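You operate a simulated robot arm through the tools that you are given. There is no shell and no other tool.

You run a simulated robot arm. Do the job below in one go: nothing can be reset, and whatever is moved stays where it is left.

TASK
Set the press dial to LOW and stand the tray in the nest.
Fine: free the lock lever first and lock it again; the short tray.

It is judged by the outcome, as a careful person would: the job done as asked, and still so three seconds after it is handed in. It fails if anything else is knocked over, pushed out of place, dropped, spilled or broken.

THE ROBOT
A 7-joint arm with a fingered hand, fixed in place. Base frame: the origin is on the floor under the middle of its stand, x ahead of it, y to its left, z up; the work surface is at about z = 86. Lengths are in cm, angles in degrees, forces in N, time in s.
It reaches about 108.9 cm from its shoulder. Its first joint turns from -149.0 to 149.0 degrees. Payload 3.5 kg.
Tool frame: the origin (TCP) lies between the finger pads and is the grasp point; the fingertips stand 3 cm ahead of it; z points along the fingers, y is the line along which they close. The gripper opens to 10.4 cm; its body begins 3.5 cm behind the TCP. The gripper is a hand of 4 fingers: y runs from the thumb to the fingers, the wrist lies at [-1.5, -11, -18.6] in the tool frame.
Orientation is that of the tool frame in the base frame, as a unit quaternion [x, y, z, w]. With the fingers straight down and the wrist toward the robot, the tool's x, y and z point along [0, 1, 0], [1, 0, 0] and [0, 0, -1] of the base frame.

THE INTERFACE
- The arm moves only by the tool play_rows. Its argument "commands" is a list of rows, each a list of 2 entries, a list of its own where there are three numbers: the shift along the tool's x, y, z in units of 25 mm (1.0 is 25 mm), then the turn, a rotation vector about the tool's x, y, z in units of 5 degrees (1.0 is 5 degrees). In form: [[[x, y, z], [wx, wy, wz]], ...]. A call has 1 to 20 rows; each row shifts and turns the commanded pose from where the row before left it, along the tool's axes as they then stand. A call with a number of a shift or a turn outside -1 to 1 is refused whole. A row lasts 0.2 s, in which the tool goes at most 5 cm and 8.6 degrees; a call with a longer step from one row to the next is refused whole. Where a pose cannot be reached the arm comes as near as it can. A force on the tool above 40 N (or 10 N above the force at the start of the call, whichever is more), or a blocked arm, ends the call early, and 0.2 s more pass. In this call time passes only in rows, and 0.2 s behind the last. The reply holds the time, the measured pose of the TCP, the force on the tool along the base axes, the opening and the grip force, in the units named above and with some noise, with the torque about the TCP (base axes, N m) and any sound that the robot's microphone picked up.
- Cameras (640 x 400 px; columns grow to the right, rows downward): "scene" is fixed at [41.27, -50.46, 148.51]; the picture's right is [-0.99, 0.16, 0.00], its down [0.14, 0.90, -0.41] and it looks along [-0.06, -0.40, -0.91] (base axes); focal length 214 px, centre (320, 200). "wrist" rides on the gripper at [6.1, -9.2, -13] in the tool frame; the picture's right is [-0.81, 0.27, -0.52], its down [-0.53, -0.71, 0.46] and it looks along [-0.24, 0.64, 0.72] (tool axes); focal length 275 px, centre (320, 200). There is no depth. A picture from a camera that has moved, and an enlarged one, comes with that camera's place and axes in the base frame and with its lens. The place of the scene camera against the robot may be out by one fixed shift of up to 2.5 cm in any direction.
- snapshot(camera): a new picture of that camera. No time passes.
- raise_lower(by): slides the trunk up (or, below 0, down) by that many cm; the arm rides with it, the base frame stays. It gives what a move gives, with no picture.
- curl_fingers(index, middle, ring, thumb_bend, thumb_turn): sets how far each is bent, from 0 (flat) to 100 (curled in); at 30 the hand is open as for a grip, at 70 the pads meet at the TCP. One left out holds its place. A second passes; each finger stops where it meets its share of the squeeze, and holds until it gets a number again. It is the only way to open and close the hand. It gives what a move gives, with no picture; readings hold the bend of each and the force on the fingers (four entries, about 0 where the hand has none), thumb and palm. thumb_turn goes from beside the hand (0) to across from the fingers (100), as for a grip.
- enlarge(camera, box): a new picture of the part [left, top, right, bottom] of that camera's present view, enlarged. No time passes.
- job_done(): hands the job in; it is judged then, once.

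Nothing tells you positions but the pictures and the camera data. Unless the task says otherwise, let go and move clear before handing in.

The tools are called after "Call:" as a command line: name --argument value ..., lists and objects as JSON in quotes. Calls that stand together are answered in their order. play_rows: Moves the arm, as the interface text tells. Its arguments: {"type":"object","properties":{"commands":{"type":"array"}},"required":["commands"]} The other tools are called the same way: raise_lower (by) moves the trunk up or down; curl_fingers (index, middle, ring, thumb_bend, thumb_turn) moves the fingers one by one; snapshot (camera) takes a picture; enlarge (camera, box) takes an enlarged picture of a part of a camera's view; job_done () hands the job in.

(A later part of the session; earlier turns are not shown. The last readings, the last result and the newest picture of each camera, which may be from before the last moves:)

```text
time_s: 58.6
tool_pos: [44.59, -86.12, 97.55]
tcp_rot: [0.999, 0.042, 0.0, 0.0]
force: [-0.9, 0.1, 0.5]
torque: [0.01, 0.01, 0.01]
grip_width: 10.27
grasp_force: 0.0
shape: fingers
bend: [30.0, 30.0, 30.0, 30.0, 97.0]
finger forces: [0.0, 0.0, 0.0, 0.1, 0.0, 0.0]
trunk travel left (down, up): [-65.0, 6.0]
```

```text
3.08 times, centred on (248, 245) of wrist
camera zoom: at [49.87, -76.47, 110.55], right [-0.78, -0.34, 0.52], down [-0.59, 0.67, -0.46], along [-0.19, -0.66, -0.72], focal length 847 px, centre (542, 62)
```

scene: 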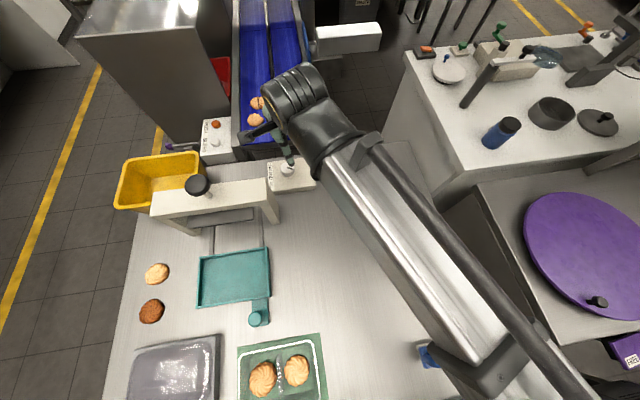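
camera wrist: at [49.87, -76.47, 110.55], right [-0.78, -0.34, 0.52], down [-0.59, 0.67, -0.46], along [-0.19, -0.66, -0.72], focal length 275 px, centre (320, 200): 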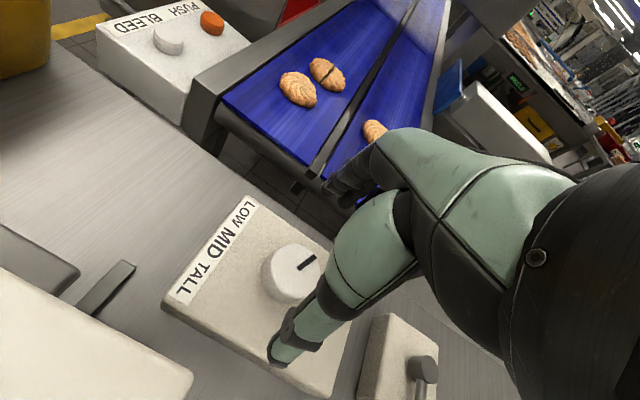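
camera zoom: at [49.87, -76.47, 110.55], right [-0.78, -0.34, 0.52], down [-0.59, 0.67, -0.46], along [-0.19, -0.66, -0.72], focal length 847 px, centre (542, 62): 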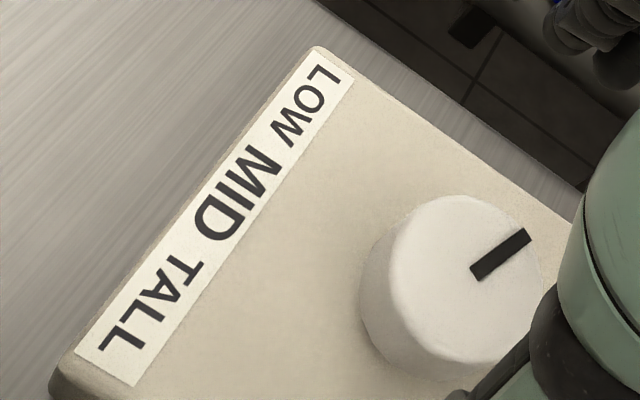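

Call:
play_rows --commands '[[[0, 0, 0.8], [0, 0, 0]], [[0, 0, 0.8], [0, 0, 0]]]'

Call:
curl_fingers --index 60 --middle 72 --ring 60 --thumb_bend 72

Call:
curl_fingers --index 75 --middle 85 --thumb_bend 88

Call:
play_rows --commands '[[[0, 0, 0], [0, 0, -1]], [[0, 0, 0], [0, 0, -1]], [[0, 0, 0], [0, 0, -1]], [[0, 0, 0], [0, 0, -1]]]'

Call:
play_rows --commands '[[[0, 0, 0], [0, 0, -1]], [[0, 0, 0], [0, 0, -1]], [[0, 0, 0], [0, 0, -1]]]'

Call:
play_rows --commands '[[[0, 0, 0], [0, 0, -1]], [[0, 0, 0], [0, 0, -1]], [[0, 0, 0], [0, 0, -1]]]'

Call:
enlarge --camera "scene" --box '[272, 156, 304, 176]'

```text
time_s: 59.2
tool_pos: [44.56, -86.12, 93.53]
tcp_rot: [0.999, 0.043, 0.0, 0.0]
force: [-0.6, 0.7, 0.1]
torque: [0.0, -0.03, 0.0]
grip_width: 10.27
grasp_force: 0.1
shape: fingers
bend: [30.0, 30.0, 30.0, 30.0, 97.0]
finger forces: [0.1, 0.0, 0.1, 0.0, 0.1, 0.0]
trunk travel left (down, up): [-65.0, 6.0]
```

```text
time_s: 60.2
tool_pos: [44.55, -86.21, 93.48]
tcp_rot: [0.999, 0.043, 0.0, -0.001]
force: [-2.8, -1.1, 0.1]
torque: [-0.06, 0.08, 0.02]
grip_width: 3.46
grasp_force: 9.8
shape: fingers
bend: [57.0, 60.0, 60.0, 60.0, 96.0]
finger forces: [2.2, 8.3, 0.0, 0.0, 8.9, 0.0]
trunk travel left (down, up): [-65.0, 6.0]
```

```text
time_s: 61.2
tool_pos: [44.61, -86.16, 93.5]
tcp_rot: [0.999, 0.042, 0.0, 0.0]
force: [-5.3, 3.7, -5.1]
torque: [-0.11, 0.19, -0.01]
grip_width: 3.2
grasp_force: 15.9
shape: fingers
bend: [58.0, 60.0, 60.0, 60.0, 96.0]
finger forces: [6.1, 9.3, 0.0, 0.0, 17.0, 0.0]
trunk travel left (down, up): [-65.0, 6.0]
```

```text
time_s: 62.2
tool_pos: [44.37, -86.19, 93.6]
tcp_rot: [0.976, 0.216, 0.0, 0.0]
force: [-4.5, 5.4, -3.9]
torque: [-0.02, 0.14, -0.06]
grip_width: 3.21
grasp_force: 16.4
shape: fingers
bend: [58.0, 61.0, 60.0, 60.0, 94.0]
finger forces: [6.0, 8.2, 0.0, 0.1, 18.7, 0.1]
trunk travel left (down, up): [-65.0, 6.0]
```

```text
time_s: 63.0
tool_pos: [44.29, -86.19, 93.5]
tcp_rot: [0.94, 0.342, 0.001, 0.0]
force: [-4.9, 3.2, -1.2]
torque: [-0.1, 0.1, 0.0]
grip_width: 3.14
grasp_force: 16.9
shape: fingers
bend: [58.0, 61.0, 60.0, 60.0, 94.0]
finger forces: [6.8, 8.5, 0.1, 0.0, 18.2, 0.1]
trunk travel left (down, up): [-65.0, 6.0]
```

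```text
time_s: 63.8
tool_pos: [44.45, -86.1, 93.46]
tcp_rot: [0.887, 0.462, 0.0, 0.0]
force: [-5.3, -3.8, -4.6]
torque: [-0.27, 0.07, -0.27]
grip_width: 3.04
grasp_force: 16.9
shape: fingers
bend: [58.0, 61.0, 60.0, 62.0, 92.0]
finger forces: [6.7, 10.6, 0.0, 0.1, 17.4, 0.0]
trunk travel left (down, up): [-65.0, 6.0]
```

```text
16.00 times, centred on (288, 166) of scene
camera zoom: at [41.27, -50.46, 148.51], right [-0.99, 0.16, 0.0], down [0.14, 0.9, -0.41], along [-0.06, -0.4, -0.91], focal length 3432 px, centre (832, 744)
```

zoom: 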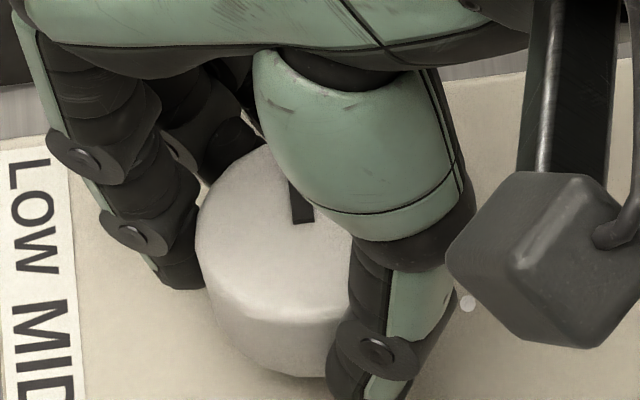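

A stop is felt now (torque 0.27 N·m) with the pointer near 265-270°. I'll release and measure the resting angle accurately.

Call:
curl_fingers --index 30 --middle 30 --ring 30 --thumb_bend 30

Call:
play_rows --commands '[[[0, 0, -0.8], [0, 0, 0]], [[0, 0, -1], [0, 0, 0]], [[0, -0.8, -1], [0, 0, 0]], [[0, -1, 0], [0, 0, 0]], [[0, -1, 0], [0, 0, 0]]]'

Call:
enlarge --camera "scene" --box '[262, 150, 326, 190]'

Call:
enlarge --camera "wrist" --box '[200, 130, 400, 255]'

```text
time_s: 64.8
tool_pos: [44.42, -86.09, 93.44]
tcp_rot: [0.887, 0.462, 0.0, 0.0]
force: [-0.4, 0.0, -0.1]
torque: [0.03, 0.01, -0.02]
grip_width: 10.25
grasp_force: 0.0
shape: fingers
bend: [30.0, 30.0, 30.0, 30.0, 97.0]
finger forces: [0.0, 0.1, 0.1, 0.1, 0.0, 0.1]
trunk travel left (down, up): [-65.0, 6.0]
```

```text
time_s: 66.0
tool_pos: [38.79, -82.06, 100.58]
tcp_rot: [0.887, 0.462, 0.0, 0.0]
force: [-0.2, -0.4, 0.1]
torque: [0.03, -0.01, 0.02]
grip_width: 10.28
grasp_force: 0.1
shape: fingers
bend: [30.0, 30.0, 30.0, 30.0, 97.0]
finger forces: [0.0, 0.0, 0.1, 0.0, 0.0, 0.0]
trunk travel left (down, up): [-65.0, 6.0]
```

```text
10.00 times, centred on (294, 170) of scene
camera zoom: at [41.27, -50.46, 148.51], right [-0.99, 0.16, 0.0], down [0.14, 0.9, -0.41], along [-0.06, -0.4, -0.91], focal length 2145 px, centre (580, 500)
```

zoom: 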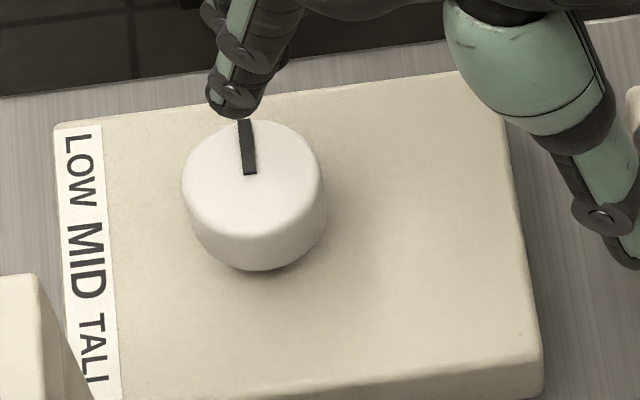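

```text
3.20 times, centred on (300, 192) of wrist
camera zoom: at [34.87, -71.68, 113.66], right [-0.24, -0.82, 0.52], down [-0.89, -0.03, -0.46], along [0.39, -0.57, -0.72], focal length 881 px, centre (384, 224)
```

zoom: 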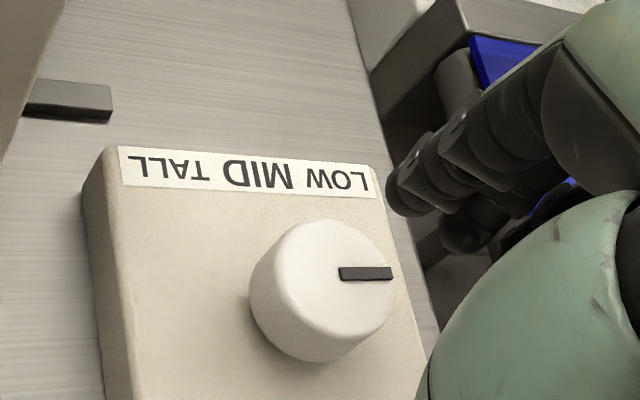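

The pointer now rests at the CCW stop, pointing straight to −y — the side of the strip where LOW is. To be sure how the settings are spread, I'll check where the other end of travel is, turning it back clockwise step by step.

Call:
play_rows --commands '[[[0, 1, 0], [0, 0, 0]], [[0, 1, 0], [0, 0, 0]], [[0, 0.8, 0.7], [0, 0, 0]], [[0, 0, 1], [0, 0, 0]], [[0, 0, 1], [0, 0, 0]], [[0, 0, 0.1], [0, 0, 0]]]'

Call:
curl_fingers --index 60 --middle 72 --ring 60 --thumb_bend 72

Call:
curl_fingers --index 75 --middle 85 --thumb_bend 88

Call:
play_rows --commands '[[[0, 0, 0], [0, 0, 1]], [[0, 0, 0], [0, 0, 1]], [[0, 0, 0], [0, 0, 1]], [[0, 0, 0], [0, 0, 1]], [[0, 0, 0], [0, 0, 1]]]'

Call:
play_rows --commands '[[[0, 0, 0], [0, 0, 1]], [[0, 0, 0], [0, 0, 1]], [[0, 0, 0], [0, 0, 1]], [[0, 0, 0], [0, 0, 1]], [[0, 0, 0], [0, 0, 1]]]'

Call:
enlarge --camera "wrist" --box '[200, 150, 400, 330]'

```text
time_s: 67.4
tool_pos: [44.62, -86.11, 93.48]
tcp_rot: [0.887, 0.462, 0.001, -0.001]
force: [0.3, -0.8, 0.1]
torque: [0.01, -0.01, 0.0]
grip_width: 10.28
grasp_force: 0.0
shape: fingers
bend: [30.0, 30.0, 30.0, 30.0, 97.0]
finger forces: [0.1, 0.0, 0.0, 0.0, 0.0, 0.0]
trunk travel left (down, up): [-65.0, 6.0]
```

```text
time_s: 68.4
tool_pos: [44.59, -86.06, 93.55]
tcp_rot: [0.887, 0.461, 0.001, 0.0]
force: [-3.1, -1.4, -0.4]
torque: [-0.03, 0.05, 0.04]
grip_width: 3.47
grasp_force: 10.0
shape: fingers
bend: [58.0, 61.0, 60.0, 59.0, 96.0]
finger forces: [1.4, 8.5, 0.1, 0.0, 10.3, 0.0]
trunk travel left (down, up): [-65.0, 6.0]
```

```text
time_s: 69.4
tool_pos: [44.62, -86.21, 93.44]
tcp_rot: [0.888, 0.461, 0.0, -0.001]
force: [0.3, -5.5, 0.9]
torque: [-0.14, 0.01, 0.02]
grip_width: 3.33
grasp_force: 14.0
shape: fingers
bend: [60.0, 61.0, 60.0, 58.0, 96.0]
finger forces: [7.4, 9.5, 0.0, 0.0, 12.1, 0.0]
trunk travel left (down, up): [-65.0, 6.0]
```

```text
time_s: 70.6
tool_pos: [44.56, -86.16, 93.45]
tcp_rot: [0.966, 0.257, 0.0, 0.0]
force: [1.0, -6.0, 2.6]
torque: [-0.2, -0.02, 0.03]
grip_width: 3.31
grasp_force: 14.5
shape: fingers
bend: [59.0, 61.0, 60.0, 59.0, 97.0]
finger forces: [8.3, 9.5, 0.0, 0.1, 11.6, 0.0]
trunk travel left (down, up): [-65.0, 6.0]
```

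```text
time_s: 71.8
tool_pos: [44.41, -86.2, 93.36]
tcp_rot: [0.999, 0.042, 0.0, 0.001]
force: [-1.0, -8.4, 5.6]
torque: [-0.3, 0.04, 0.04]
grip_width: 3.33
grasp_force: 15.1
shape: fingers
bend: [58.0, 60.0, 60.0, 60.0, 97.0]
finger forces: [9.5, 10.2, 0.1, 0.1, 10.9, 0.0]
trunk travel left (down, up): [-65.0, 6.0]
```

```text
2.22 times, centred on (300, 240) of wrist
camera zoom: at [49.78, -76.47, 106.54], right [-0.78, -0.34, 0.52], down [-0.59, 0.67, -0.46], along [-0.19, -0.66, -0.72], focal length 612 px, centre (364, 111)
```

zoom: 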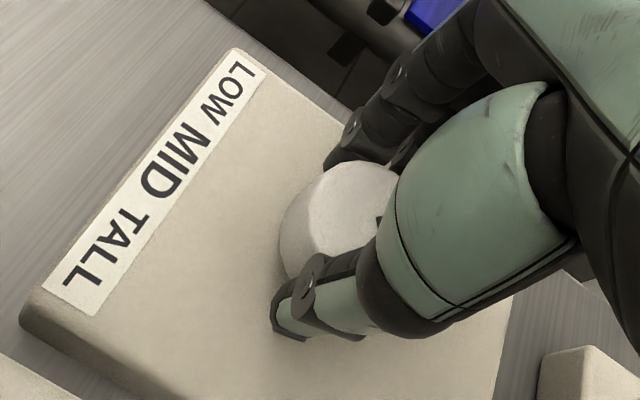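

Call:
curl_fingers --index 30 --middle 30 --ring 30 --thumb_bend 30

Call:
play_rows --commands '[[[0, 0, -0.8], [0, 0, 0]], [[0, 0, -0.8], [0, 0, 0]]]'

Call:
enlarge --camera "wrist" --box '[150, 180, 346, 310]'

Call:
play_rows --commands '[[[0, 0, 0], [0, 0, -1]], [[0, 0, 0], [0, 0, -1]], [[0, 0, 0], [0, 0, -1]], [[0, 0, 0], [0, 0, -1]], [[0, 0, 0], [0, 0, -1]], [[0, 0, 0], [0, 0, -1]], [[0, 0, 0], [0, 0, -1]], [[0, 0, 0], [0, 0, -1]], [[0, 0, 0], [0, 0, -1]], [[0, 0, 0], [0, 0, -1]], [[0, 0, 0.8], [0, 0, 0]], [[0, 0, 0.8], [0, 0, 0]]]'

Call:
curl_fingers --index 60 --middle 72 --ring 60 --thumb_bend 72

Call:
curl_fingers --index 75 --middle 85 --thumb_bend 88

Call:
play_rows --commands '[[[0, 0, 0], [0, 0, 1]], [[0, 0, 0], [0, 0, 1]], [[0, 0, 0], [0, 0, 1]], [[0, 0, 0], [0, 0, 1]], [[0, 0, 0], [0, 0, 1]]]'

Call:
play_rows --commands '[[[0, 0, 0], [0, 0, 1]], [[0, 0, 0], [0, 0, 1]], [[0, 0, 0], [0, 0, 1]], [[0, 0, 0], [0, 0, 1]], [[0, 0, 0], [0, 0, 1]]]'

Call:
curl_fingers --index 30 --middle 30 --ring 30 --thumb_bend 30

Call:
play_rows --commands '[[[0, 0, -0.8], [0, 0, 0]], [[0, 0, -0.8], [0, 0, 0]]]'

Call:
enlarge --camera "wrist" --box '[150, 180, 346, 310]'

```text
time_s: 72.8
tool_pos: [44.49, -86.18, 93.37]
tcp_rot: [0.999, 0.043, -0.001, -0.001]
force: [-0.6, 0.3, -0.5]
torque: [0.0, 0.03, -0.03]
grip_width: 10.25
grasp_force: 0.1
shape: fingers
bend: [30.0, 30.0, 30.0, 30.0, 97.0]
finger forces: [0.0, 0.1, 0.0, 0.0, 0.1, 0.1]
trunk travel left (down, up): [-65.0, 6.0]
```

```text
time_s: 73.4
tool_pos: [44.33, -85.95, 97.45]
tcp_rot: [0.999, 0.044, 0.0, 0.0]
force: [0.3, -0.2, -0.4]
torque: [0.01, 0.04, -0.01]
grip_width: 10.27
grasp_force: 0.2
shape: fingers
bend: [30.0, 30.0, 30.0, 30.0, 97.0]
finger forces: [0.0, 0.0, 0.0, 0.1, 0.1, 0.0]
trunk travel left (down, up): [-65.0, 6.0]
```

```text
3.08 times, centred on (248, 245) of wrist
camera zoom: at [49.75, -76.3, 110.54], right [-0.78, -0.34, 0.52], down [-0.59, 0.66, -0.46], along [-0.19, -0.66, -0.72], focal length 847 px, centre (542, 62)
```

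zoom: 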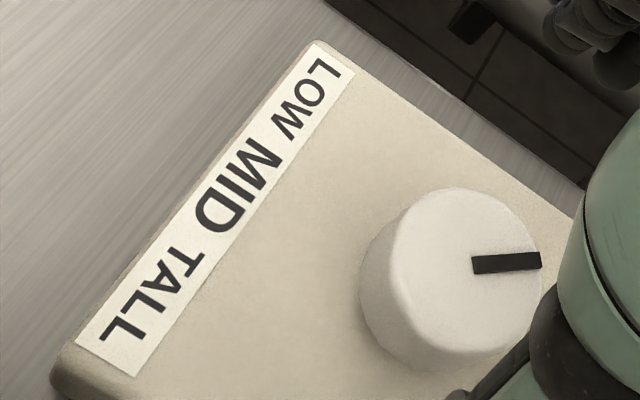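

```text
time_s: 76.0
tool_pos: [44.72, -86.16, 93.39]
tcp_rot: [0.887, 0.461, 0.0, 0.0]
force: [0.3, 0.2, -0.3]
torque: [-0.02, -0.02, 0.02]
grip_width: 10.28
grasp_force: 0.0
shape: fingers
bend: [30.0, 30.0, 30.0, 30.0, 97.0]
finger forces: [0.0, 0.0, 0.1, 0.0, 0.0, 0.0]
trunk travel left (down, up): [-65.0, 6.0]
```

```text
time_s: 77.0
tool_pos: [44.54, -86.32, 93.47]
tcp_rot: [0.887, 0.461, 0.0, 0.0]
force: [-6.8, 0.8, -1.6]
torque: [-0.02, 0.13, 0.03]
grip_width: 3.57
grasp_force: 11.4
shape: fingers
bend: [58.0, 62.0, 60.0, 59.0, 96.0]
finger forces: [1.2, 8.3, 0.0, 0.1, 13.3, 0.0]
trunk travel left (down, up): [-65.0, 6.0]
```

```text
time_s: 78.0
tool_pos: [44.68, -86.22, 93.47]
tcp_rot: [0.887, 0.461, 0.0, 0.0]
force: [-0.6, -5.1, 0.7]
torque: [-0.13, 0.06, 0.03]
grip_width: 3.39
grasp_force: 15.3
shape: fingers
bend: [60.0, 63.0, 60.0, 57.0, 96.0]
finger forces: [7.5, 9.6, 0.0, 0.1, 13.1, 0.0]
trunk travel left (down, up): [-65.0, 6.0]
```

```text
time_s: 79.2
tool_pos: [44.57, -86.15, 93.52]
tcp_rot: [0.967, 0.256, 0.0, 0.001]
force: [1.3, -10.7, 3.4]
torque: [-0.35, -0.01, 0.03]
grip_width: 3.39
grasp_force: 15.9
shape: fingers
bend: [59.0, 61.0, 60.0, 59.0, 97.0]
finger forces: [9.5, 11.9, 0.0, 0.0, 10.7, 0.0]
trunk travel left (down, up): [-65.0, 6.0]
```

```text
time_s: 80.4
tool_pos: [44.34, -86.12, 93.54]
tcp_rot: [0.999, 0.041, 0.0, -0.001]
force: [-5.5, -11.9, 3.7]
torque: [-0.38, 0.17, 0.05]
grip_width: 3.36
grasp_force: 16.7
shape: fingers
bend: [58.0, 60.0, 60.0, 59.0, 98.0]
finger forces: [9.4, 12.5, 0.0, 0.1, 10.5, 0.1]
trunk travel left (down, up): [-65.0, 6.0]
```

```text
time_s: 81.4
tool_pos: [44.45, -86.11, 93.36]
tcp_rot: [0.999, 0.044, 0.0, 0.0]
force: [0.1, -0.3, -0.8]
torque: [-0.01, 0.01, -0.03]
grip_width: 10.27
grasp_force: 0.1
shape: fingers
bend: [30.0, 30.0, 30.0, 30.0, 98.0]
finger forces: [0.0, 0.0, 0.0, 0.0, 0.1, 0.0]
trunk travel left (down, up): [-65.0, 6.0]
```

```text
time_s: 82.0
tool_pos: [44.69, -85.92, 97.47]
tcp_rot: [0.999, 0.043, 0.0, 0.001]
force: [0.8, 0.4, 0.1]
torque: [0.01, -0.02, -0.01]
grip_width: 10.27
grasp_force: 0.0
shape: fingers
bend: [30.0, 30.0, 30.0, 30.0, 98.0]
finger forces: [0.0, 0.0, 0.0, 0.1, 0.1, 0.1]
trunk travel left (down, up): [-65.0, 6.0]
```

```text
3.08 times, centred on (248, 245) of wrist
camera zoom: at [50.15, -76.21, 110.55], right [-0.78, -0.34, 0.52], down [-0.59, 0.66, -0.46], along [-0.19, -0.66, -0.72], focal length 847 px, centre (542, 62)
```

zoom: 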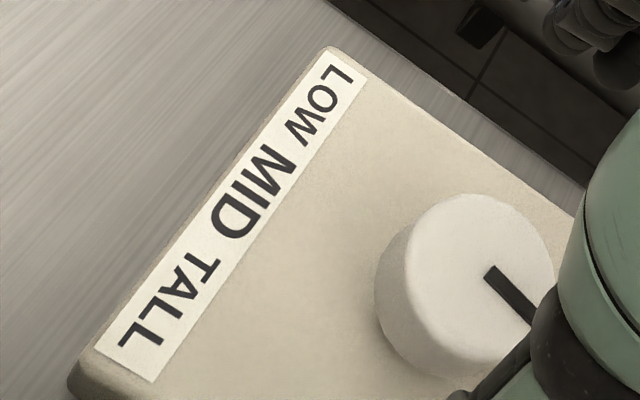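

The dial came back to ~169°. One more clockwise turn will show whether it stops near its starting angle (155°).

Call:
play_rows --commands '[[[0, 0, 0], [0, 0, -1]], [[0, 0, 0], [0, 0, -1]], [[0, 0, 0], [0, 0, -1]], [[0, 0, 0], [0, 0, -1]], [[0, 0, 0], [0, 0, -1]], [[0, 0, 0], [0, 0, -1]], [[0, 0, 0], [0, 0, -1]], [[0, 0, 0], [0, 0, -1]], [[0, 0, 0], [0, 0, -1]], [[0, 0, 0], [0, 0, -1]], [[0, 0, 0.8], [0, 0, 0]], [[0, 0, 0.8], [0, 0, 0]]]'

Call:
curl_fingers --index 60 --middle 72 --ring 60 --thumb_bend 72

Call:
curl_fingers --index 75 --middle 85 --thumb_bend 88

Call:
play_rows --commands '[[[0, 0, 0], [0, 0, 1]], [[0, 0, 0], [0, 0, 1]], [[0, 0, 0], [0, 0, 1]]]'

Call:
play_rows --commands '[[[0, 0, 0], [0, 0, 1]], [[0, 0, 0], [0, 0, 1]]]'

Call:
play_rows --commands '[[[0, 0, 0], [0, 0, 1]], [[0, 0, 0], [0, 0, 1]]]'

```text
time_s: 84.6
tool_pos: [44.41, -85.88, 93.42]
tcp_rot: [0.887, 0.462, -0.001, 0.0]
force: [0.1, 0.7, 0.3]
torque: [0.0, -0.03, 0.03]
grip_width: 10.26
grasp_force: 0.0
shape: fingers
bend: [30.0, 30.0, 30.0, 30.0, 98.0]
finger forces: [0.0, 0.0, 0.1, 0.0, 0.0, 0.0]
trunk travel left (down, up): [-65.0, 6.0]
```

```text
time_s: 85.6
tool_pos: [44.33, -85.74, 93.35]
tcp_rot: [0.887, 0.461, 0.0, -0.001]
force: [-0.1, -3.2, -1.7]
torque: [-0.09, 0.0, 0.0]
grip_width: 3.46
grasp_force: 9.9
shape: fingers
bend: [57.0, 59.0, 60.0, 60.0, 97.0]
finger forces: [2.8, 8.5, 0.0, 0.1, 8.7, 0.0]
trunk travel left (down, up): [-65.0, 6.0]
```

```text
time_s: 86.6
tool_pos: [44.34, -85.79, 93.43]
tcp_rot: [0.887, 0.461, 0.0, 0.0]
force: [-5.3, -1.4, -4.0]
torque: [-0.22, 0.0, -0.02]
grip_width: 3.23
grasp_force: 15.8
shape: fingers
bend: [57.0, 59.0, 60.0, 60.0, 96.0]
finger forces: [6.1, 9.1, 0.0, 0.0, 17.0, 0.0]
trunk travel left (down, up): [-65.0, 6.0]
```

```text
time_s: 87.4
tool_pos: [44.43, -86.01, 93.33]
tcp_rot: [0.94, 0.341, 0.0, 0.0]
force: [-5.0, 3.9, -4.3]
torque: [-0.04, 0.08, 0.1]
grip_width: 3.26
grasp_force: 16.0
shape: fingers
bend: [57.0, 59.0, 60.0, 60.0, 96.0]
finger forces: [6.1, 8.0, 0.0, 0.0, 17.7, 0.0]
trunk travel left (down, up): [-65.0, 6.0]
```

```text
time_s: 88.0
tool_pos: [44.58, -85.92, 93.41]
tcp_rot: [0.966, 0.258, 0.0, 0.0]
force: [0.0, 7.4, -2.9]
torque: [0.0, -0.11, 0.34]
grip_width: 3.29
grasp_force: 16.7
shape: fingers
bend: [58.0, 58.0, 60.0, 60.0, 98.0]
finger forces: [6.7, 8.2, 0.1, 0.0, 18.5, 0.1]
trunk travel left (down, up): [-65.0, 6.0]
```

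```text
time_s: 88.6
tool_pos: [44.56, -86.03, 93.38]
tcp_rot: [0.985, 0.172, 0.0, 0.0]
force: [1.3, 8.9, -3.3]
torque: [0.11, -0.12, 0.41]
grip_width: 3.28
grasp_force: 18.3
shape: fingers
bend: [59.0, 58.0, 60.0, 59.0, 100.0]
finger forces: [9.8, 6.8, 0.0, 0.0, 19.8, 0.0]
trunk travel left (down, up): [-65.0, 6.0]
```

A clockwise stop appears right near the starting angle, so the start (TALL) is one end and LOW must be the other (CCW) end. I'll release and measure this end compared with the start.

Call:
curl_fingers --index 30 --middle 30 --ring 30 --thumb_bend 30

Call:
play_rows --commands '[[[0, 0, -0.8], [0, 0, 0]], [[0, 0, -0.8], [0, 0, 0]], [[0, 0, -0.4], [0, 0, -1]], [[0, 0, 0], [0, 0, -1]], [[0, 0, 0], [0, 0, -1]], [[0, 0, 0], [0, 0, -1]], [[0, 0, 0], [0, 0, -1]], [[0, 0, 0], [0, 0, -1]], [[0, 0, 0], [0, 0, -1]], [[0, -1, 0], [0, 0, 0]], [[0, -1, 0], [0, 0, 0]], [[0, -0.8, 0], [0, 0, 0]]]'

Call:
enlarge --camera "scene" --box '[262, 150, 326, 190]'

Call:
enlarge --camera "wrist" --box '[200, 130, 400, 255]'

```text
time_s: 89.6
tool_pos: [44.5, -85.99, 93.38]
tcp_rot: [0.985, 0.172, 0.0, 0.0]
force: [-0.1, -0.2, -0.6]
torque: [-0.02, 0.01, 0.0]
grip_width: 10.27
grasp_force: 0.0
shape: fingers
bend: [30.0, 30.0, 30.0, 30.0, 98.0]
finger forces: [0.0, 0.0, 0.0, 0.0, 0.1, 0.1]
trunk travel left (down, up): [-65.0, 6.0]
```

```text
time_s: 92.2
tool_pos: [38.71, -82.1, 98.38]
tcp_rot: [0.887, 0.462, 0.0, 0.001]
force: [-0.2, -0.3, -0.2]
torque: [-0.04, 0.01, -0.01]
grip_width: 10.3
grasp_force: 0.1
shape: fingers
bend: [30.0, 30.0, 30.0, 30.0, 98.0]
finger forces: [0.0, 0.0, 0.0, 0.1, 0.0, 0.0]
trunk travel left (down, up): [-65.0, 6.0]
```

```text
10.00 times, centred on (294, 170) of scene
camera zoom: at [41.27, -50.46, 148.51], right [-0.99, 0.16, 0.0], down [0.14, 0.9, -0.41], along [-0.06, -0.4, -0.91], focal length 2145 px, centre (580, 500)
```

zoom: 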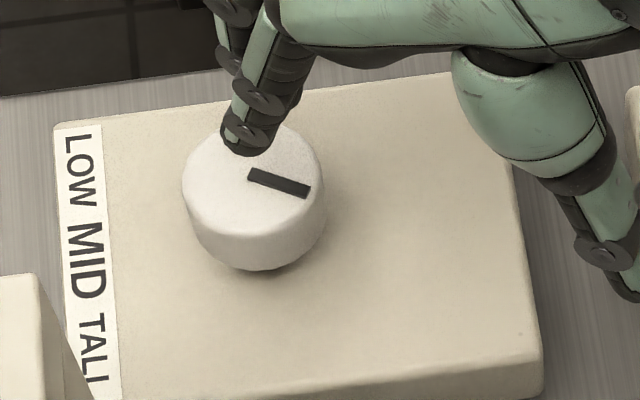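

```text
3.20 times, centred on (300, 192) of wrist
camera zoom: at [34.78, -71.86, 111.5], right [-0.24, -0.82, 0.52], down [-0.89, -0.03, -0.46], along [0.39, -0.57, -0.72], focal length 881 px, centre (384, 224)
```

zoom: 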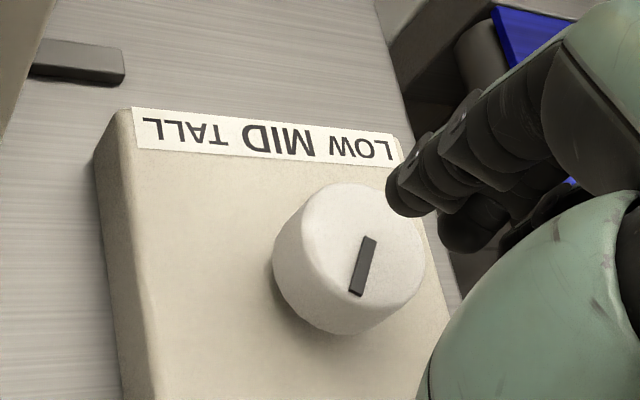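

This end is exactly the starting angle, so TALL is the CW stop and LOW is the CCW stop. Now I'll turn the dial all the way CCW to LOW in several grasps.

Call:
play_rows --commands '[[[0, 1, 0], [0, 0, 0]], [[0, 1, 0], [0, 0, 0]], [[0, 0.8, 0], [0, 0, 0]], [[0, 0, 0], [0, 0, 1]], [[0, 0, 0], [0, 0, 1]], [[0, 0, 0], [0, 0, 1]], [[0, 0, 0], [0, 0, 1]], [[0, 0, 0], [0, 0, 1]], [[0, 0, 0], [0, 0, 1]], [[0, 0, 0], [0, 0, 1]], [[0, 0, 0], [0, 0, 1]], [[0, 0, 0], [0, 0, 1]], [[0, 0, 0], [0, 0, 1]], [[0, 0, 0.7], [0, 0, 0]], [[0, 0, 0.7], [0, 0, 0]], [[0, 0, 0.55], [0, 0, 0]]]'

Call:
curl_fingers --index 60 --middle 72 --ring 60 --thumb_bend 72

Call:
curl_fingers --index 75 --middle 85 --thumb_bend 88

Call:
play_rows --commands '[[[0, 0, 0], [0, 0, -1]], [[0, 0, 0], [0, 0, -1]], [[0, 0, 0], [0, 0, -1]], [[0, 0, 0], [0, 0, -1]], [[0, 0, 0], [0, 0, -1]], [[0, 0, 0], [0, 0, -1]], [[0, 0, 0], [0, 0, -1]], [[0, 0, 0], [0, 0, -1]], [[0, 0, 0], [0, 0, -1]], [[0, 0, 0], [0, 0, -1]]]'

Call:
curl_fingers --index 30 --middle 30 --ring 30 --thumb_bend 30

Call:
play_rows --commands '[[[0, 0, -0.8], [0, 0, 0]], [[0, 0, -0.8], [0, 0, 0]], [[0, 0, 0], [0, 0, 1]], [[0, 0, 0], [0, 0, 1]], [[0, 0, 0], [0, 0, 1]], [[0, 0, 0], [0, 0, 1]], [[0, 0, 0], [0, 0, 1]], [[0, 0, 0], [0, 0, 1]], [[0, 0, 0], [0, 0, 1]], [[0, 0, 0], [0, 0, 1]], [[0, 0, 0], [0, 0, 1]], [[0, 0, 0], [0, 0, 1]]]'

Call:
enlarge --camera "wrist" --box '[150, 180, 346, 310]'

```text
time_s: 95.6
tool_pos: [44.42, -86.22, 93.51]
tcp_rot: [0.999, 0.043, 0.0, 0.001]
force: [-0.2, -0.4, -0.1]
torque: [-0.03, -0.02, -0.01]
grip_width: 10.29
grasp_force: 0.0
shape: fingers
bend: [30.0, 30.0, 30.0, 30.0, 98.0]
finger forces: [0.0, 0.1, 0.1, 0.0, 0.0, 0.0]
trunk travel left (down, up): [-65.0, 6.0]
```

```text
time_s: 96.6
tool_pos: [44.43, -86.33, 93.46]
tcp_rot: [0.999, 0.043, 0.001, 0.0]
force: [-0.7, 0.4, -1.6]
torque: [-0.04, 0.04, 0.13]
grip_width: 3.55
grasp_force: 9.8
shape: fingers
bend: [57.0, 60.0, 60.0, 59.0, 97.0]
finger forces: [1.8, 7.6, 0.0, 0.0, 10.1, 0.0]
trunk travel left (down, up): [-65.0, 6.0]
```

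```text
time_s: 97.6
tool_pos: [44.35, -86.21, 93.47]
tcp_rot: [0.999, 0.043, 0.0, 0.0]
force: [-3.4, 3.7, -5.4]
torque: [-0.16, 0.12, 0.12]
grip_width: 3.34
grasp_force: 16.4
shape: fingers
bend: [58.0, 60.0, 60.0, 58.0, 97.0]
finger forces: [6.9, 8.3, 0.0, 0.0, 17.9, 0.1]
trunk travel left (down, up): [-65.0, 6.0]
```

```text
time_s: 99.8
tool_pos: [44.44, -86.08, 93.47]
tcp_rot: [0.887, 0.462, 0.0, 0.0]
force: [-5.5, -0.4, -5.5]
torque: [-0.12, 0.05, -0.04]
grip_width: 3.3
grasp_force: 16.6
shape: fingers
bend: [59.0, 61.0, 60.0, 59.0, 95.0]
finger forces: [6.3, 8.2, 0.0, 0.0, 17.6, 0.1]
trunk travel left (down, up): [-65.0, 6.0]
```

```text
time_s: 100.8
tool_pos: [44.49, -86.09, 93.55]
tcp_rot: [0.887, 0.462, 0.001, 0.0]
force: [-0.3, 0.8, 1.0]
torque: [0.01, 0.02, 0.0]
grip_width: 10.25
grasp_force: 0.0
shape: fingers
bend: [30.0, 30.0, 30.0, 30.0, 97.0]
finger forces: [0.0, 0.0, 0.0, 0.0, 0.1, 0.0]
trunk travel left (down, up): [-65.0, 6.0]
```

```text
time_s: 103.4
tool_pos: [44.39, -86.05, 97.55]
tcp_rot: [0.999, 0.043, 0.0, 0.0]
force: [0.1, -1.7, -0.4]
torque: [0.02, -0.01, 0.01]
grip_width: 10.28
grasp_force: 0.0
shape: fingers
bend: [30.0, 30.0, 30.0, 30.0, 97.0]
finger forces: [0.1, 0.1, 0.1, 0.0, 0.0, 0.0]
trunk travel left (down, up): [-65.0, 6.0]
```

```text
3.08 times, centred on (248, 245) of wrist
camera zoom: at [49.84, -76.41, 110.69], right [-0.78, -0.34, 0.52], down [-0.59, 0.67, -0.46], along [-0.19, -0.66, -0.72], focal length 847 px, centre (542, 62)
```

zoom: 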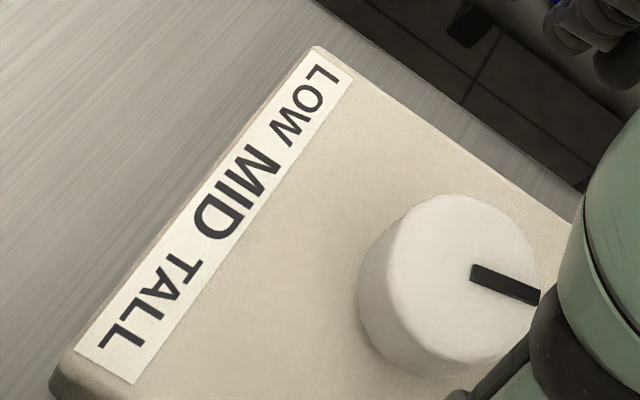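

The dial is at ~197° now. Two more cycles.

Call:
play_rows --commands '[[[0, 0, 0.8], [0, 0, 0]], [[0, 0, 0.8], [0, 0, 0]]]'

Call:
curl_fingers --index 60 --middle 72 --ring 60 --thumb_bend 72

Call:
curl_fingers --index 75 --middle 85 --thumb_bend 88

Call:
play_rows --commands '[[[0, 0, 0], [0, 0, -1]], [[0, 0, 0], [0, 0, -1]], [[0, 0, 0], [0, 0, -1]], [[0, 0, 0], [0, 0, -1]], [[0, 0, 0], [0, 0, -1]], [[0, 0, 0], [0, 0, -1]], [[0, 0, 0], [0, 0, -1]], [[0, 0, 0], [0, 0, -1]], [[0, 0, 0], [0, 0, -1]], [[0, 0, 0], [0, 0, -1]]]'

Call:
curl_fingers --index 30 --middle 30 --ring 30 --thumb_bend 30

Call:
play_rows --commands '[[[0, 0, -0.8], [0, 0, 0]], [[0, 0, -0.8], [0, 0, 0]], [[0, 0, 0], [0, 0, 1]], [[0, 0, 0], [0, 0, 1]], [[0, 0, 0], [0, 0, 1]], [[0, 0, 0], [0, 0, 1]], [[0, 0, 0], [0, 0, 1]], [[0, 0, 0], [0, 0, 1]], [[0, 0, 0], [0, 0, 1]], [[0, 0, 0], [0, 0, 1]], [[0, 0, 0], [0, 0, 1]], [[0, 0, 0], [0, 0, 1]]]'

Call:
enlarge --camera "wrist" --box '[150, 180, 346, 310]'

Call:
play_rows --commands '[[[0, 0, 0.8], [0, 0, 0]], [[0, 0, 0.8], [0, 0, 0]]]'

Call:
curl_fingers --index 60 --middle 72 --ring 60 --thumb_bend 72

Call:
curl_fingers --index 75 --middle 85 --thumb_bend 88

Call:
play_rows --commands '[[[0, 0, 0], [0, 0, -1]], [[0, 0, 0], [0, 0, -1]], [[0, 0, 0], [0, 0, -1]], [[0, 0, 0], [0, 0, -1]], [[0, 0, 0], [0, 0, -1]], [[0, 0, 0], [0, 0, -1]], [[0, 0, 0], [0, 0, -1]]]'

```text
time_s: 104.0
tool_pos: [44.26, -86.01, 93.73]
tcp_rot: [0.999, 0.043, 0.0, 0.0]
force: [0.6, -0.2, 0.7]
torque: [0.03, 0.0, 0.0]
grip_width: 10.27
grasp_force: 0.0
shape: fingers
bend: [30.0, 30.0, 30.0, 30.0, 97.0]
finger forces: [0.0, 0.0, 0.0, 0.0, 0.0, 0.1]
trunk travel left (down, up): [-65.0, 6.0]
```

```text
time_s: 105.0
tool_pos: [44.39, -86.12, 93.77]
tcp_rot: [0.999, 0.043, 0.0, 0.0]
force: [-2.7, -1.4, -1.4]
torque: [-0.06, 0.08, 0.03]
grip_width: 3.47
grasp_force: 9.5
shape: fingers
bend: [57.0, 60.0, 60.0, 60.0, 96.0]
finger forces: [2.1, 8.2, 0.0, 0.0, 9.2, 0.0]
trunk travel left (down, up): [-65.0, 6.0]
```

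```text
time_s: 106.0
tool_pos: [44.34, -86.03, 93.71]
tcp_rot: [0.999, 0.042, 0.0, 0.001]
force: [-6.0, 2.8, -5.3]
torque: [-0.15, 0.25, -0.02]
grip_width: 3.27
grasp_force: 16.2
shape: fingers
bend: [57.0, 60.0, 60.0, 60.0, 96.0]
finger forces: [6.9, 8.9, 0.0, 0.0, 17.1, 0.0]
trunk travel left (down, up): [-65.0, 6.0]
```

```text
time_s: 108.2
tool_pos: [44.42, -86.16, 93.67]
tcp_rot: [0.887, 0.462, 0.001, 0.001]
force: [-9.0, -1.0, 4.0]
torque: [-0.11, 0.18, -0.04]
grip_width: 3.28
grasp_force: 17.1
shape: fingers
bend: [58.0, 61.0, 60.0, 60.0, 95.0]
finger forces: [6.7, 8.7, 0.0, 0.1, 19.1, 0.0]
trunk travel left (down, up): [-65.0, 6.0]
```

```text
time_s: 109.2
tool_pos: [44.53, -86.12, 93.51]
tcp_rot: [0.887, 0.462, -0.001, 0.0]
force: [0.6, 0.0, 0.1]
torque: [0.0, 0.01, 0.03]
grip_width: 10.27
grasp_force: 0.1
shape: fingers
bend: [30.0, 30.0, 30.0, 30.0, 97.0]
finger forces: [0.1, 0.1, 0.1, 0.0, 0.1, 0.0]
trunk travel left (down, up): [-65.0, 6.0]
```

```text
time_s: 111.8
tool_pos: [44.43, -86.06, 97.62]
tcp_rot: [0.999, 0.043, 0.0, 0.001]
force: [-1.1, 0.1, 0.3]
torque: [0.03, 0.04, 0.01]
grip_width: 10.28
grasp_force: 0.0
shape: fingers
bend: [30.0, 30.0, 30.0, 30.0, 97.0]
finger forces: [0.1, 0.1, 0.1, 0.0, 0.0, 0.0]
trunk travel left (down, up): [-65.0, 6.0]
```

```text
3.08 times, centred on (248, 245) of wrist
camera zoom: at [49.89, -76.42, 110.71], right [-0.78, -0.34, 0.52], down [-0.59, 0.67, -0.46], along [-0.19, -0.66, -0.72], focal length 847 px, centre (542, 62)
```

zoom: 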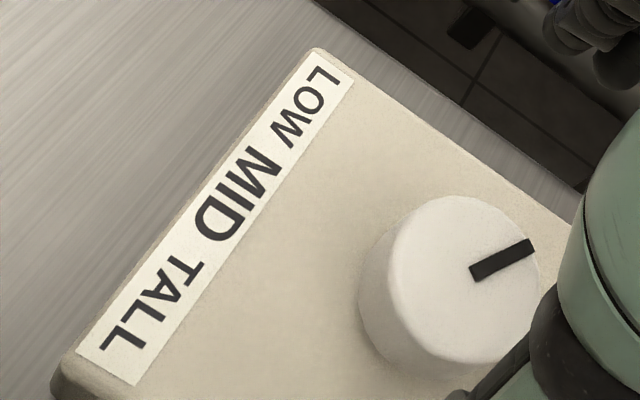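

```text
time_s: 112.4
tool_pos: [44.58, -86.13, 93.48]
tcp_rot: [0.999, 0.043, 0.0, 0.001]
force: [0.0, 0.3, 0.1]
torque: [0.0, -0.01, 0.01]
grip_width: 10.3
grasp_force: 0.2
shape: fingers
bend: [30.0, 30.0, 30.0, 30.0, 97.0]
finger forces: [0.0, 0.0, 0.1, 0.1, 0.1, 0.1]
trunk travel left (down, up): [-65.0, 6.0]
```

```text
time_s: 113.4
tool_pos: [44.58, -86.15, 93.47]
tcp_rot: [0.999, 0.043, 0.0, 0.0]
force: [-2.3, -0.8, -1.3]
torque: [-0.08, 0.08, 0.01]
grip_width: 3.35
grasp_force: 9.6
shape: fingers
bend: [57.0, 59.0, 60.0, 60.0, 96.0]
finger forces: [1.8, 8.5, 0.0, 0.0, 8.9, 0.1]
trunk travel left (down, up): [-65.0, 6.0]
```

```text
time_s: 114.4
tool_pos: [44.44, -86.12, 93.52]
tcp_rot: [0.999, 0.043, 0.0, -0.001]
force: [-6.4, 3.1, -6.1]
torque: [-0.13, 0.22, -0.02]
grip_width: 3.14
grasp_force: 16.5
shape: fingers
bend: [58.0, 59.0, 60.0, 60.0, 96.0]
finger forces: [6.8, 8.8, 0.1, 0.1, 17.6, 0.0]
trunk travel left (down, up): [-65.0, 6.0]
```

```text
time_s: 116.0
tool_pos: [44.37, -86.11, 93.5]
tcp_rot: [0.94, 0.342, 0.001, 0.0]
force: [-4.3, 2.4, -5.7]
torque: [-0.1, 0.05, -0.04]
grip_width: 3.1
grasp_force: 16.6
shape: fingers
bend: [58.0, 60.0, 60.0, 60.0, 94.0]
finger forces: [7.3, 7.7, 0.0, 0.0, 18.0, 0.0]
trunk travel left (down, up): [-65.0, 6.0]
```

Call:
play_rows --commands '[[[0, 0, 0], [0, 0, -1]], [[0, 0, 0], [0, 0, -1]], [[0, 0, 0], [0, 0, -1]]]'

Call:
curl_fingers --index 30 --middle 30 --ring 30 --thumb_bend 30

Call:
play_rows --commands '[[[0, 0, -0.8], [0, 0, 0]], [[0, 0, -0.8], [0, 0, 0]], [[0, 0, 0], [0, 0, 1]], [[0, 0, 0], [0, 0, 1]], [[0, 0, 0], [0, 0, 1]], [[0, 0, 0], [0, 0, 1]], [[0, 0, 0], [0, 0, 1]], [[0, 0, 0], [0, 0, 1]], [[0, 0, 0], [0, 0, 1]], [[0, 0, 0], [0, 0, 1]], [[0, 0, 0], [0, 0, 1]], [[0, 0, 0], [0, 0, 1]]]'

Call:
enlarge --camera "wrist" --box '[150, 180, 346, 310]'

```text
time_s: 116.8
tool_pos: [44.44, -86.1, 93.4]
tcp_rot: [0.887, 0.462, 0.0, 0.001]
force: [-5.3, -0.1, -2.5]
torque: [-0.19, 0.03, -0.11]
grip_width: 3.12
grasp_force: 16.5
shape: fingers
bend: [58.0, 60.0, 60.0, 60.0, 93.0]
finger forces: [6.8, 8.3, 0.0, 0.0, 17.9, 0.0]
trunk travel left (down, up): [-65.0, 6.0]
```

```text
time_s: 117.8
tool_pos: [44.48, -86.11, 93.58]
tcp_rot: [0.887, 0.461, 0.0, 0.001]
force: [0.9, 0.2, -0.7]
torque: [-0.02, -0.01, 0.0]
grip_width: 10.28
grasp_force: 0.0
shape: fingers
bend: [30.0, 30.0, 30.0, 30.0, 97.0]
finger forces: [0.0, 0.1, 0.0, 0.0, 0.0, 0.0]
trunk travel left (down, up): [-65.0, 6.0]
```

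```text
time_s: 120.4
tool_pos: [44.49, -86.2, 97.65]
tcp_rot: [0.999, 0.043, 0.0, 0.001]
force: [-0.4, -0.8, 0.1]
torque: [0.0, -0.02, 0.0]
grip_width: 10.29
grasp_force: 0.0
shape: fingers
bend: [30.0, 30.0, 30.0, 30.0, 97.0]
finger forces: [0.0, 0.0, 0.1, 0.0, 0.0, 0.0]
trunk travel left (down, up): [-65.0, 6.0]
```

```text
3.08 times, centred on (248, 245) of wrist
camera zoom: at [49.85, -76.37, 110.73], right [-0.78, -0.34, 0.52], down [-0.59, 0.67, -0.46], along [-0.19, -0.66, -0.72], focal length 847 px, centre (542, 62)
```

zoom: 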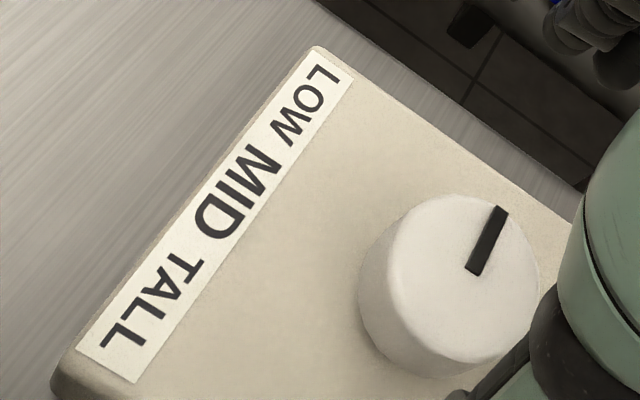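

The dial is at the LOW stop. I'll lift off, move over toward the lever and check the dial from the scene camera.

Call:
play_rows --commands '[[[0, 0, -1], [0, 0, 0]], [[0, 0, -1], [0, 0, 0]], [[0, 0, -1], [0, 0, 0]], [[0, 0, -1], [0, 0, 0]], [[-0.847, -0.48, 0], [0, 0, 0]], [[-0.847, -0.48, 0], [0, 0, 0]], [[-0.847, -0.48, 0], [0, 0, 0]], [[-0.847, -0.48, 0], [0, 0, 0]], [[-0.847, -0.48, 0], [0, 0, 0]], [[-0.847, -0.48, 0], [0, 0, 0]], [[-0.847, -0.48, 0], [0, 0, 0]]]'

Call:
enlarge --camera "scene" --box '[262, 150, 326, 190]'

Call:
snapshot --camera "wrist"

```text
time_s: 122.8
tool_pos: [28.89, -78.85, 107.72]
tcp_rot: [0.999, 0.044, 0.0, 0.0]
force: [0.1, 0.3, 0.7]
torque: [0.01, 0.01, -0.01]
grip_width: 10.29
grasp_force: 0.1
shape: fingers
bend: [30.0, 30.0, 30.0, 30.0, 97.0]
finger forces: [0.0, 0.1, 0.0, 0.0, 0.0, 0.0]
trunk travel left (down, up): [-65.0, 6.0]
```

```text
10.00 times, centred on (294, 170) of scene
camera zoom: at [41.27, -50.46, 148.51], right [-0.99, 0.16, 0.0], down [0.14, 0.9, -0.41], along [-0.06, -0.4, -0.91], focal length 2145 px, centre (580, 500)
```

zoom: 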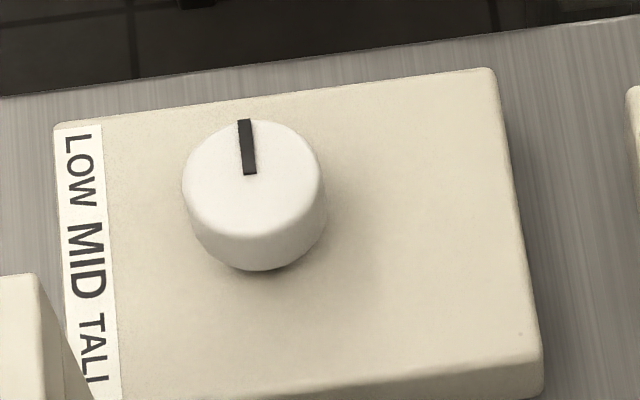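

```text
taken
camera wrist: at [34.23, -69.24, 120.87], right [-0.78, -0.34, 0.52], down [-0.59, 0.66, -0.46], along [-0.19, -0.66, -0.72], focal length 275 px, centre (320, 200)
```

wrist: 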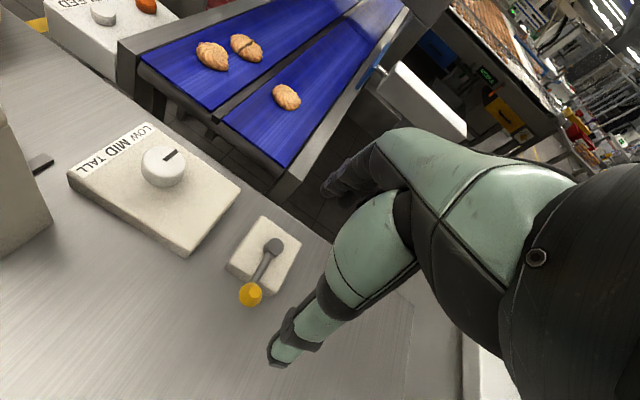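

The dial pointer matches the LOW stop exactly. Now I'll yaw the hand so that it can swing the lever back, then descend around the lever knob.

Call:
play_rows --commands '[[[0, 0, 0], [0, 0, 1]], [[0, 0, 0], [0, 0, 1]], [[0, 0, 0], [0, 0, 1]], [[0, 0, 0], [0, 0, 1]], [[0, 0, 0], [0, 0, 1]], [[0, 0, 0], [0, 0, 1]], [[0, 0, 0], [0, 0, 1]], [[0, 0, 0], [0, 0, 1]], [[0, 0, 0], [0, 0, 1]], [[0, 0, 0], [0, 0, 1]], [[0, 0, 0], [0, 0, 1]], [[0, 0, 0], [0, 0, 1]], [[0, 0, 0], [0, 0, 1]], [[0, 0, 0], [0, 0, 1]], [[0, 0, 0], [0, 0, 1]], [[0, 0, 0], [0, 0, 1]]]'

Call:
play_rows --commands '[[[0, 0, 0.8], [0, 0, 0]], [[0, 0, 0.8], [0, 0, 0]], [[0, 0, 0.8], [0, 0, 0]]]'

Call:
snapshot --camera "wrist"

```text
time_s: 126.2
tool_pos: [28.81, -79.02, 107.57]
tcp_rot: [0.792, -0.61, 0.0, -0.001]
force: [0.6, -0.4, 0.1]
torque: [0.0, -0.01, -0.03]
grip_width: 10.28
grasp_force: 0.0
shape: fingers
bend: [30.0, 30.0, 30.0, 30.0, 97.0]
finger forces: [0.0, 0.0, 0.0, 0.0, 0.1, 0.0]
trunk travel left (down, up): [-65.0, 6.0]
```

```text
time_s: 127.0
tool_pos: [28.72, -78.96, 101.46]
tcp_rot: [0.793, -0.609, 0.0, -0.001]
force: [-0.6, 0.1, 0.1]
torque: [-0.03, -0.03, 0.01]
grip_width: 10.27
grasp_force: 0.0
shape: fingers
bend: [30.0, 30.0, 30.0, 30.0, 97.0]
finger forces: [0.0, 0.0, 0.1, 0.0, 0.0, 0.0]
trunk travel left (down, up): [-65.0, 6.0]
```

```text
taken
camera wrist: at [39.18, -82.53, 114.6], right [-0.47, 0.71, 0.52], down [0.55, 0.7, -0.46], along [-0.69, 0.07, -0.72], focal length 275 px, centre (320, 200)
```

wrist: 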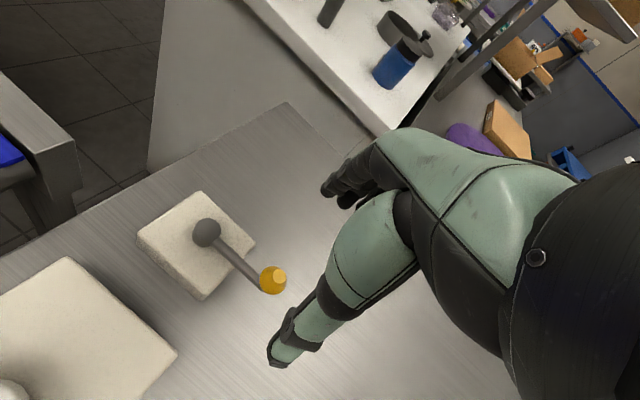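

Call:
play_rows --commands '[[[0, 0, 0.7], [0, 0, 0]], [[0, 0, 0.7], [0, 0, 0]], [[0, 0, 0.7], [0, 0, 0]], [[0, 0, 0.7], [0, 0, 0]], [[0, 0, 0.58], [0, 0, 0]]]'

Call:
curl_fingers --middle 58 --thumb_bend 58

Call:
enlarge --camera "wrist" --box '[160, 150, 400, 400]'

```text
time_s: 128.2
tool_pos: [28.96, -79.1, 93.2]
tcp_rot: [0.794, -0.608, 0.0, -0.001]
force: [0.9, 0.1, 0.1]
torque: [0.02, 0.01, 0.0]
grip_width: 10.27
grasp_force: 0.0
shape: fingers
bend: [30.0, 30.0, 30.0, 30.0, 97.0]
finger forces: [0.0, 0.0, 0.1, 0.1, 0.1, 0.1]
trunk travel left (down, up): [-65.0, 6.0]
```

```text
time_s: 129.2
tool_pos: [28.93, -79.15, 93.17]
tcp_rot: [0.794, -0.608, 0.0, 0.001]
force: [-0.7, 0.2, 0.5]
torque: [0.01, -0.02, 0.03]
grip_width: 6.94
grasp_force: 0.0
shape: fingers
bend: [30.0, 57.0, 30.0, 57.0, 97.0]
finger forces: [0.0, 0.1, 0.0, 0.1, 0.0, 0.0]
trunk travel left (down, up): [-65.0, 6.0]
```

```text
1.60 times, centred on (280, 275) of wrist
camera zoom: at [39.42, -82.62, 106.21], right [-0.47, 0.71, 0.52], down [0.55, 0.7, -0.46], along [-0.69, 0.07, -0.72], focal length 440 px, centre (384, 80)
```

zoom: 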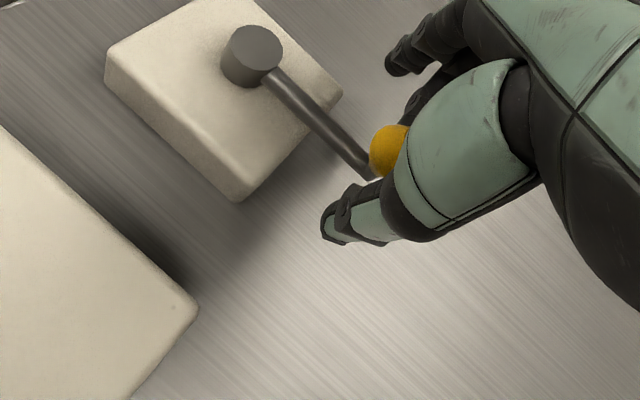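

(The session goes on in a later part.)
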